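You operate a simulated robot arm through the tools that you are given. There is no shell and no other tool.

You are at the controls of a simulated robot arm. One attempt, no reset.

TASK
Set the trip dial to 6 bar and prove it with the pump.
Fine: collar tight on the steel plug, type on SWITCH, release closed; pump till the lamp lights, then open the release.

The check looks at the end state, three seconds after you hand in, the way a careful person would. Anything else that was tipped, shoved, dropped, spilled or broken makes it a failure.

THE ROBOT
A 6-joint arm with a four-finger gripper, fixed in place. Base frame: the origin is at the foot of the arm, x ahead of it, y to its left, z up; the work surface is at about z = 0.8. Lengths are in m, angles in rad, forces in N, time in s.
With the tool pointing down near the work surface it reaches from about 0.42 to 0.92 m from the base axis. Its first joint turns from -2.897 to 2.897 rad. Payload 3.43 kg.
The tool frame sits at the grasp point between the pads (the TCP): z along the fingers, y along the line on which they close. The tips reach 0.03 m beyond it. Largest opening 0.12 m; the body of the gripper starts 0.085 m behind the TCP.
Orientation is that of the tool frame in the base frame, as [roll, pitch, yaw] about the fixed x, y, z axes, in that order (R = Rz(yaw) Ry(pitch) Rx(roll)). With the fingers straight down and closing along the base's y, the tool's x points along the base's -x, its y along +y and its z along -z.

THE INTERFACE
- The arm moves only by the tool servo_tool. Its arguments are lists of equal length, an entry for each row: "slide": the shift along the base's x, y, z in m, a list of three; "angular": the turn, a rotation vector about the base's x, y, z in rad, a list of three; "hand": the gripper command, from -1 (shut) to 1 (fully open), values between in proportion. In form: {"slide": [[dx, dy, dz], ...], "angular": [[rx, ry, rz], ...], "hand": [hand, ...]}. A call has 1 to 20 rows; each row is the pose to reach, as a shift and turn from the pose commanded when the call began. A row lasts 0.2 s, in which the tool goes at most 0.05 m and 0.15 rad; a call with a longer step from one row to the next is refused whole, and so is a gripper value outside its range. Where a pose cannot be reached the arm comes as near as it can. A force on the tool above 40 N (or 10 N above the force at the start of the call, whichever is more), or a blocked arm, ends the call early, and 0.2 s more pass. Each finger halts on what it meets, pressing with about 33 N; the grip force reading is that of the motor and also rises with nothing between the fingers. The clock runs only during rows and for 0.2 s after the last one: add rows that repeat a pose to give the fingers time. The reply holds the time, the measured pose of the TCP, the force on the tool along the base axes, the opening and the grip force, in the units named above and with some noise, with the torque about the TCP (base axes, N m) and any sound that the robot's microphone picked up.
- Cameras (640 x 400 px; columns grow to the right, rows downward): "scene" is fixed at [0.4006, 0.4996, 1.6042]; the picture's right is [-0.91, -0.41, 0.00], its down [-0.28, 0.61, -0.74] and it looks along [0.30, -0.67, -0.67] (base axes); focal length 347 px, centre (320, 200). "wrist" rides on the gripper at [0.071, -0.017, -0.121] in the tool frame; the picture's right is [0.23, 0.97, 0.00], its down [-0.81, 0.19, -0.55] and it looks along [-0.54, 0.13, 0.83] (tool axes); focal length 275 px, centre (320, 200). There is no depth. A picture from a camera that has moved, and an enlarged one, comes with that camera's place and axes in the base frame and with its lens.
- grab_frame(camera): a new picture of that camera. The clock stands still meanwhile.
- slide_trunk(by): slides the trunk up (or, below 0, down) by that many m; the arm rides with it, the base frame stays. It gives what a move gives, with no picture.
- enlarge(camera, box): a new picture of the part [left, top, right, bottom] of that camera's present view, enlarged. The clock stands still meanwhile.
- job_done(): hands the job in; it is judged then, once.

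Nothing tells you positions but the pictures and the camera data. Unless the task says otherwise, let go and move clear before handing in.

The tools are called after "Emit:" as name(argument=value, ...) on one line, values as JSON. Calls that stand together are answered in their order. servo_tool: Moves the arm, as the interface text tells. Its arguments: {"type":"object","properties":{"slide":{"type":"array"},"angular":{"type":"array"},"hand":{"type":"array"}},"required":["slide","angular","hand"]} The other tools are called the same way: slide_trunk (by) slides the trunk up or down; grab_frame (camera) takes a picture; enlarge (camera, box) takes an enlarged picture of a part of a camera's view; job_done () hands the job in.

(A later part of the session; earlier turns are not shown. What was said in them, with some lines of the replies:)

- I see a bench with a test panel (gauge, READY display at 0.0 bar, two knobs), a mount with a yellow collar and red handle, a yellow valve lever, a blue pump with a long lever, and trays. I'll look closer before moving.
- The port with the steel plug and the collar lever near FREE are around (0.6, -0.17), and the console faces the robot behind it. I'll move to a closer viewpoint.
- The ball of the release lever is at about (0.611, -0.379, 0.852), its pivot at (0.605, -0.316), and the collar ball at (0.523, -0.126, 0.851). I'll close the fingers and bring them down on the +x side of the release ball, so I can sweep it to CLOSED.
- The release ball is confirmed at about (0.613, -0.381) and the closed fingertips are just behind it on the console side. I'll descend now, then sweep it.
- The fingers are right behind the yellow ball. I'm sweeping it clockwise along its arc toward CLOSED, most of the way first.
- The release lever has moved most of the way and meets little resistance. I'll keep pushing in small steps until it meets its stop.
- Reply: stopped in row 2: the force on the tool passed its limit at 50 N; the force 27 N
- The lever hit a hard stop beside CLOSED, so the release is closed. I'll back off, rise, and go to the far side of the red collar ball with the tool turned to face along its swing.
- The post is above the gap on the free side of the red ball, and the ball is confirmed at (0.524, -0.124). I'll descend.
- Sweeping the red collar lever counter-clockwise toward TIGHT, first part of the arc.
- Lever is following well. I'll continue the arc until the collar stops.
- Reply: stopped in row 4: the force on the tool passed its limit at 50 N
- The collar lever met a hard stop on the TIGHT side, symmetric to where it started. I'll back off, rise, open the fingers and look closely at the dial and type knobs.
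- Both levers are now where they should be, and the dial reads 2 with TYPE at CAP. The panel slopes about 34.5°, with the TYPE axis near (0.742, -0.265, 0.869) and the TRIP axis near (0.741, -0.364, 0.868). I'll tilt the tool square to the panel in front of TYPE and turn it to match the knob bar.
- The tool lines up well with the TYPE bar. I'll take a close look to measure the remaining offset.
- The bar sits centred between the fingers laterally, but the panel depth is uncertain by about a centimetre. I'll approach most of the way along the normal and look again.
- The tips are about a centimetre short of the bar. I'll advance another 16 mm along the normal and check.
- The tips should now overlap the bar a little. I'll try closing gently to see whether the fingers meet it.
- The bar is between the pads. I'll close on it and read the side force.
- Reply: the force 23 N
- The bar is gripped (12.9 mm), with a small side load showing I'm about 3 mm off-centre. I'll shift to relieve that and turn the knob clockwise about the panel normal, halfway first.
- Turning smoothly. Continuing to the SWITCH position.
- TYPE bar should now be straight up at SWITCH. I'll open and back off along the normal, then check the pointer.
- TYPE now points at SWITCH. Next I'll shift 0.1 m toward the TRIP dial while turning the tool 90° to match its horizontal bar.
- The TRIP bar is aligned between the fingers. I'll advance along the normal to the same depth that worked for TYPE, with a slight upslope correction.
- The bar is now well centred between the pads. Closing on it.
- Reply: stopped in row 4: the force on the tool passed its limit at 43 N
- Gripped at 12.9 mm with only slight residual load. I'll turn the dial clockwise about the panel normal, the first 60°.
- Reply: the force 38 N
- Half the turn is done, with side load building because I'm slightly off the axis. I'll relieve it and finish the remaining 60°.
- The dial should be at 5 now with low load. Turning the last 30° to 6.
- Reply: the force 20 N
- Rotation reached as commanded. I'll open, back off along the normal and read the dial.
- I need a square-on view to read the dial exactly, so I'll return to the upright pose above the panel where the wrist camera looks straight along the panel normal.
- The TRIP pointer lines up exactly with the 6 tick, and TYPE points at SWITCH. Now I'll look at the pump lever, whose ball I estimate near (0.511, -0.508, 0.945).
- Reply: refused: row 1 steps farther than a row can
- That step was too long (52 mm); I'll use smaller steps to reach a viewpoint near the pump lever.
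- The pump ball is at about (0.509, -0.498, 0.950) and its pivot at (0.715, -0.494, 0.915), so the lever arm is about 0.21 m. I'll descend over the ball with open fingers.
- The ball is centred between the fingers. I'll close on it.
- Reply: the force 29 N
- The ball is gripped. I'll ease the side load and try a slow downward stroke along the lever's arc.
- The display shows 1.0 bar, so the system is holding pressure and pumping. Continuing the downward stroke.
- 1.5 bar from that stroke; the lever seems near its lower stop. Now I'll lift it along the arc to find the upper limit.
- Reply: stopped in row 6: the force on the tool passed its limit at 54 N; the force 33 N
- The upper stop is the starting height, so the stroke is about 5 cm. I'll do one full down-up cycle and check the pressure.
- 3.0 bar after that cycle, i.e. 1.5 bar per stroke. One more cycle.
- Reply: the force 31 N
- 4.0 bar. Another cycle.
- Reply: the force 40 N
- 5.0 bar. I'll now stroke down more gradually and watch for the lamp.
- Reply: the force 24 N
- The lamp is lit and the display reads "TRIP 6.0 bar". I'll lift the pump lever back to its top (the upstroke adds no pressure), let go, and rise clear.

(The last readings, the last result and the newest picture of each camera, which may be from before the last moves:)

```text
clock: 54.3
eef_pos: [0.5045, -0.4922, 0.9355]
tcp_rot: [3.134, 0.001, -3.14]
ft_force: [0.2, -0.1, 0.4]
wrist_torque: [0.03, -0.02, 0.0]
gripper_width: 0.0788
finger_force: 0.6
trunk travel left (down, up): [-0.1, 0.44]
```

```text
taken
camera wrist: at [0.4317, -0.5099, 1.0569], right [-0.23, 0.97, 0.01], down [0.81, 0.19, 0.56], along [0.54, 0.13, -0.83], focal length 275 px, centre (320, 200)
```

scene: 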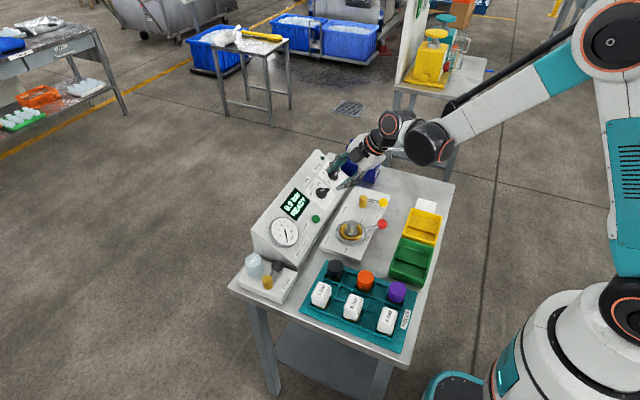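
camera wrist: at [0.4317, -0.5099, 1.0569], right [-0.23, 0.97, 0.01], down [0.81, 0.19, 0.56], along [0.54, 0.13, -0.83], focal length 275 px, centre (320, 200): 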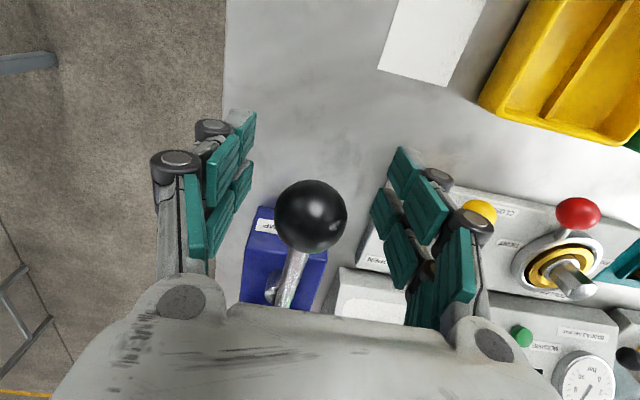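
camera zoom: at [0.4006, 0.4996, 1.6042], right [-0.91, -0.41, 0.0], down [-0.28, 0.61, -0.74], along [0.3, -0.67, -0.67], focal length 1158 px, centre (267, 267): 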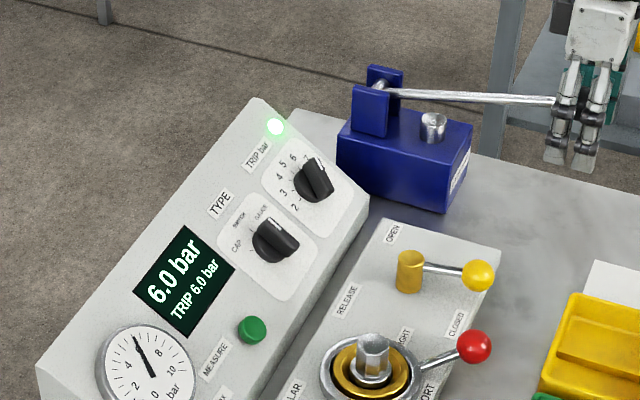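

The lever stays up and the trip reading holds. I'll rise, close the fingers, and go over to the +y side of the release ball to push it back to OPEN.

Emit:
servo_tool(slide=[[0, 0, 0.04], [0, 0, 0.08], [0, 0, 0.115], [0.01, 0.045, 0.115], [0.02, 0.09, 0.115], [0.03, 0.135, 0.1], [0.035, 0.175, 0.07], [0.039, 0.208, 0.06], [0.039, 0.208, 0.06]], angular=[[0, 0, 0], [0, 0, 0], [-0.0076, 0, 0], [-0.0076, 0, 0], [-0.0076, 0, 0], [-0.0076, 0, 0], [-0.0076, 0, 0], [-0.0076, 0, 0], [-0.0076, 0, 0]], hand=[0.3, 0.3, 0.3, 0, -0.5, -1, -1, -1, -1])

Emit:
grab_frame(camera="wrist")

Emit:
enlarge(camera="scene", box=[310, 140, 438, 220])

```text
refused: row 7 steps farther than a row can; nothing moved
```

```text
taken
camera wrist: at [0.4317, -0.5099, 1.0569], right [-0.23, 0.97, 0.01], down [0.81, 0.19, 0.56], along [0.54, 0.13, -0.83], focal length 275 px, centre (320, 200)
```

wrist: 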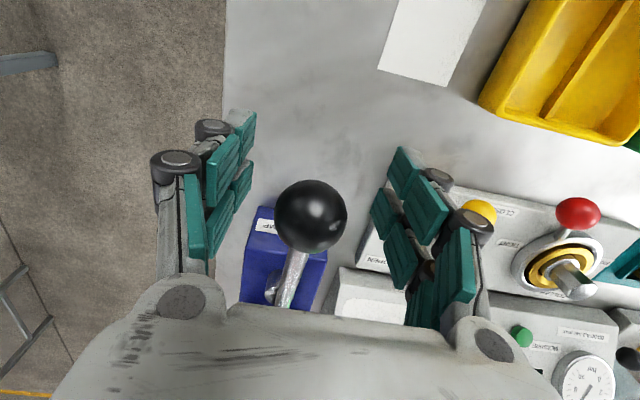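

```text
5.00 times, centred on (374, 180) of scene
camera zoom: at [0.4006, 0.4996, 1.6042], right [-0.91, -0.41, 0.0], down [-0.28, 0.61, -0.74], along [0.3, -0.67, -0.67], focal length 1736 px, centre (50, 300)
```

zoom: 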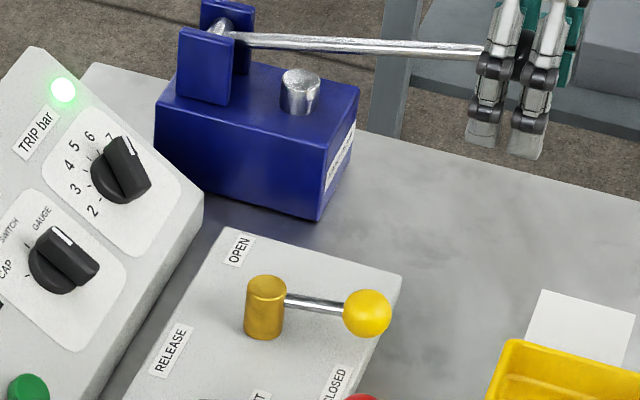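

A step was slightly too long; I'll resend it with shorter steps.

Emit:
servo_tool(slide=[[0, 0, 0.04], [0, 0, 0.08], [0, 0, 0.115], [0.01, 0.04, 0.115], [0.018, 0.08, 0.115], [0.025, 0.12, 0.105], [0.032, 0.155, 0.09], [0.036, 0.185, 0.07], [0.039, 0.208, 0.06], [0.039, 0.208, 0.06]], angular=[[0, 0, 0], [0, 0, 0], [-0.0076, 0, 0], [-0.0076, 0, 0], [-0.0076, 0, 0], [-0.0076, 0, 0], [-0.0076, 0, 0], [-0.0076, 0, 0], [-0.0076, 0, 0], [-0.0076, 0, 0]], hand=[0.3, 0.3, 0.3, 0, -0.5, -1, -1, -1, -1, -1])

Emit:
grab_frame(camera="wrist")

Emit:
enlarge(camera="scene", box=[310, 140, 438, 220])

```text
clock: 56.5
eef_pos: [0.544, -0.2845, 0.9952]
tcp_rot: [-3.14, 0.001, -3.141]
ft_force: [-0.5, 0.1, 0.3]
wrist_torque: [-0.02, 0.0, -0.01]
gripper_width: 0.0
finger_force: 32.8
trunk travel left (down, up): [-0.1, 0.44]
```

```text
taken
camera wrist: at [0.4715, -0.3023, 1.1168], right [-0.23, 0.97, 0.0], down [0.81, 0.19, 0.55], along [0.54, 0.13, -0.83], focal length 275 px, centre (320, 200)
```

wrist: 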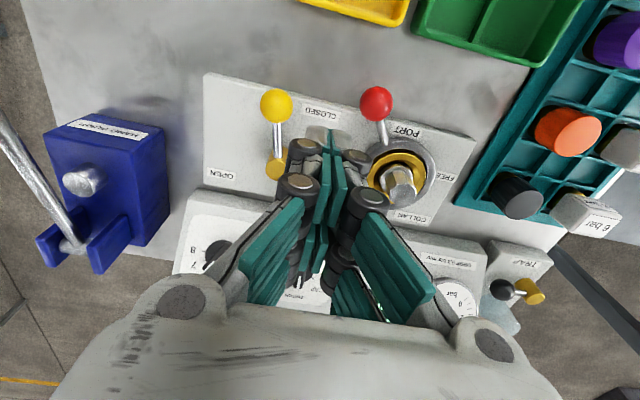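

```text
5.00 times, centred on (374, 180) of scene
camera zoom: at [0.4006, 0.4996, 1.6042], right [-0.91, -0.41, 0.0], down [-0.28, 0.61, -0.74], along [0.3, -0.67, -0.67], focal length 1736 px, centre (50, 300)
```

zoom: 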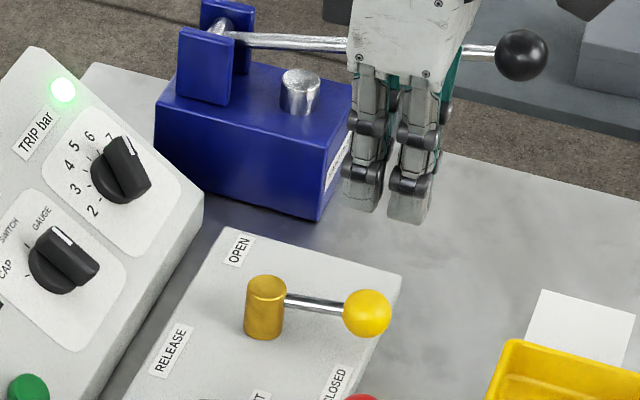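

The yellow ball is at (0.547, -0.3265) and the red one at (0.524, -0.235), with enough gap between. I'll descend into it.

Emit:
servo_tool(slide=[[-0.004, -0.003, -0.04], [-0.004, -0.003, -0.08], [-0.004, -0.003, -0.123], [-0.004, -0.003, -0.123]], angular=[[0, 0, 0], [0, 0, 0], [0, 0, 0], [0, 0, 0]], hand=[-1, -1, -1, -1])

Emit:
grab_frame(camera="wrist")

```text
clock: 57.5
eef_pos: [0.5389, -0.2881, 0.8728]
tcp_rot: [-3.138, 0.0, 3.141]
ft_force: [0.9, 0.4, -1.0]
wrist_torque: [0.02, 0.06, 0.0]
gripper_width: 0.0
finger_force: 33.1
trunk travel left (down, up): [-0.1, 0.44]
```

```text
taken
camera wrist: at [0.4665, -0.3055, 0.9934], right [-0.23, 0.97, 0.0], down [0.81, 0.19, 0.55], along [0.54, 0.13, -0.83], focal length 275 px, centre (320, 200)
```

wrist: 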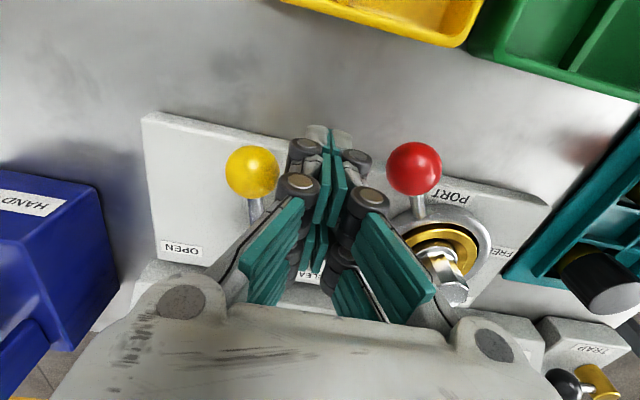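

Sweeping the release lever counter-clockwise back toward OPEN.

Emit:
servo_tool(slide=[[0.003, -0.0124, 0], [0.0019, -0.0302, 0], [0.0055, -0.049, 0], [0.0138, -0.0662, 0], [0.0263, -0.0807, 0], [0.0365, -0.0883, 0]], angular=[[0, 0, 0], [0, 0, 0], [0, 0, 0], [0, 0, 0], [0, 0, 0], [0, 0, 0]], hand=[-1, -1, -1, -1, -1, -1])

Emit:
enlarge(camera="scene", box=[240, 120, 432, 240])

```text
clock: 58.9
eef_pos: [0.5758, -0.3776, 0.8716]
tcp_rot: [-3.139, 0.001, -3.14]
ft_force: [-4.2, 0.5, -2.6]
wrist_torque: [0.04, 0.17, 0.02]
gripper_width: 0.0
finger_force: 32.4
trunk travel left (down, up): [-0.1, 0.44]
```

```text
3.33 times, centred on (336, 180) of scene
camera zoom: at [0.4006, 0.4996, 1.6042], right [-0.91, -0.41, 0.0], down [-0.28, 0.61, -0.74], along [0.3, -0.67, -0.67], focal length 1158 px, centre (267, 267)
```

zoom: 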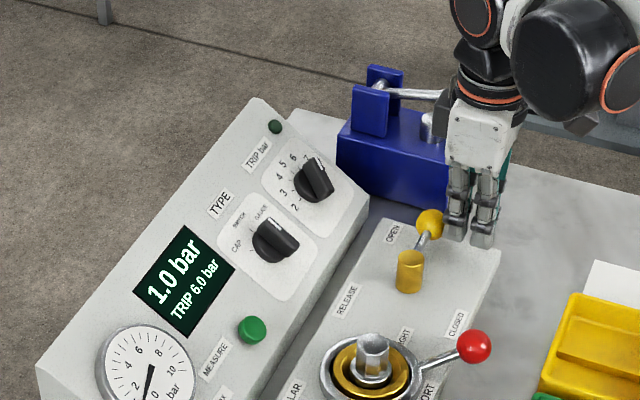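

Pressure is dropping with TRIP 6.0 bar latched. I'll push the lever the last bit to its stop.

Emit:
servo_tool(slide=[[0.0045, -0.0024, 0], [0.009, -0.0047, 0], [0.0115, -0.0057, 0], [0.014, -0.0066, 0], [0.0165, -0.007, 0]], angular=[[0, 0, 0], [0, 0, 0], [0, 0, 0], [0, 0, 0], [0, 0, 0]], hand=[-1, -1, -1, -1, -1])

Emit:
enlarge(camera="scene", box=[240, 120, 432, 240])

```text
clock: 59.5
eef_pos: [0.5768, -0.3782, 0.8727]
tcp_rot: [3.139, -0.008, -3.141]
ft_force: [-17.1, 5.0, 1.1]
wrist_torque: [0.23, 0.4, 0.09]
gripper_width: 0.006
finger_force: 33.5
trunk travel left (down, up): [-0.1, 0.44]
stopped in row 2: the force on the tool passed its limit at 45 N (the readings are from after the stop); the commanded pose is now the measured one
```

```text
3.33 times, centred on (336, 180) of scene
camera zoom: at [0.4006, 0.4996, 1.6042], right [-0.91, -0.41, 0.0], down [-0.28, 0.61, -0.74], along [0.3, -0.67, -0.67], focal length 1158 px, centre (267, 267)
```

zoom: 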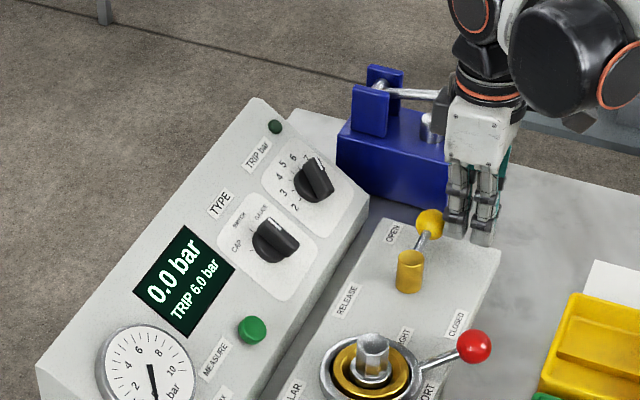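

The lever is back at its OPEN stop, the gauge reads 0.0 bar and TRIP 6.0 bar is shown. I'll back away, rise clear and check everything.

Emit:
servo_tool(slide=[[-0.02, -0.002, 0], [-0.03, -0.002, 0.02], [-0.03, 0, 0.065], [-0.03, 0, 0.11], [-0.05, 0.02, 0.15], [-0.08, 0.04, 0.18], [-0.11, 0.06, 0.2], [-0.14, 0.08, 0.22], [-0.14, 0.08, 0.22]], angular=[[0, 0, 0], [0, 0, 0], [0, 0, 0], [0, 0, 0], [0, 0, 0], [0, 0, 0], [0, 0, 0], [0, 0, 0], [0, 0, 0]], hand=[-1, -1, -1, -1, -1, 0, 1, 1, 1])

Emit:
grab_frame(camera="scene")

Emit:
enlarge(camera="scene", box=[240, 120, 432, 240])

Emit:
enlarge(camera="wrist", box=[160, 100, 480, 300])

```text
clock: 61.5
eef_pos: [0.4413, -0.302, 1.0913]
tcp_rot: [3.141, -0.006, -3.141]
ft_force: [-0.8, 1.4, -0.1]
wrist_torque: [-0.02, -0.07, -0.01]
gripper_width: 0.1202
finger_force: 0.0
trunk travel left (down, up): [-0.1, 0.44]
```

```text
taken
```

scene: 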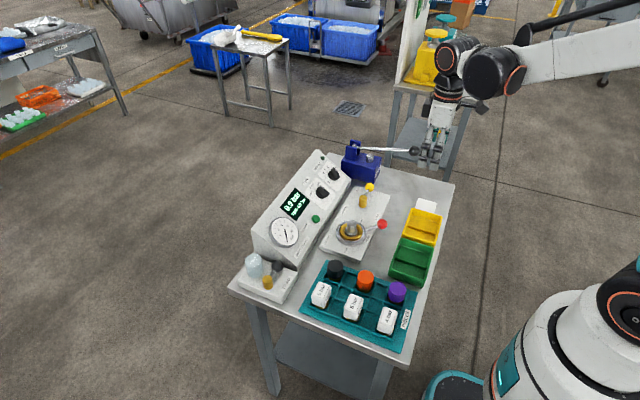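

```text
3.33 times, centred on (336, 180) of scene
camera zoom: at [0.4006, 0.4996, 1.6042], right [-0.91, -0.41, 0.0], down [-0.28, 0.61, -0.74], along [0.3, -0.67, -0.67], focal length 1158 px, centre (267, 267)
```

zoom: 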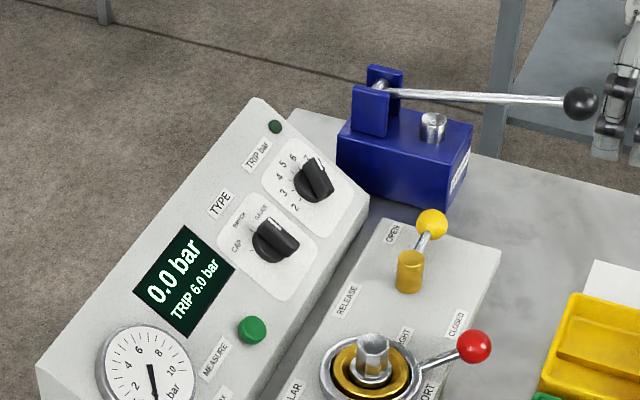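

```text
2.00 times, centred on (320, 200) of wrist
camera zoom: at [0.3703, -0.3195, 1.2126], right [-0.23, 0.97, 0.0], down [0.81, 0.19, 0.55], along [0.53, 0.13, -0.84], focal length 551 px, centre (320, 200)
```

zoom: 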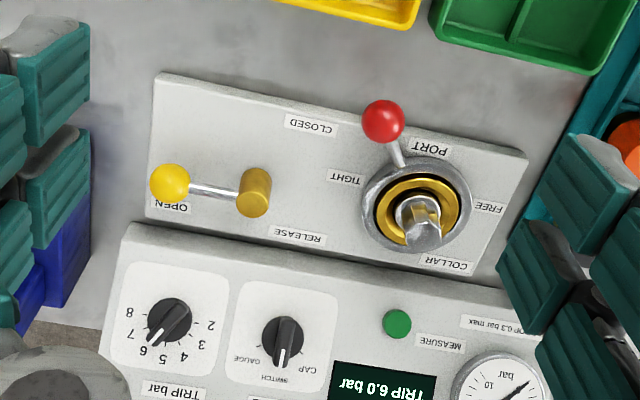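

The dial is on 6 and TYPE on SWITCH. The collar is tight, the release is open at 0.0 bar, the display holds TRIP 6.0 bar, and the arm is clear with nothing disturbed. Handing in.

Emit:
job_done()

```text
The job is handed in.
```

The trip dial is set to 6 bar. The pump test proved it: the lamp lit at 6.0 bar and the display showed "TRIP 6.0 bar".

- **Collar:** turned to its hard stop on the TIGHT side of the steel plug. It held pressure throughout the test.
- **Type:** set to SWITCH. The knob is within a few degrees of the mark.
- **Release:** closed for the test, then opened again once the lamp lit. The pressure dropped to 0.0 bar, and the lamp went out as it fell.
- **Pump:** about four and a half strokes took it from 0 to 6.0 bar. I left the lever in its raised position, where I found it.

Before handing in I let go, moved the arm clear and checked both cameras. I saw nothing else on the bench moved or knocked over.
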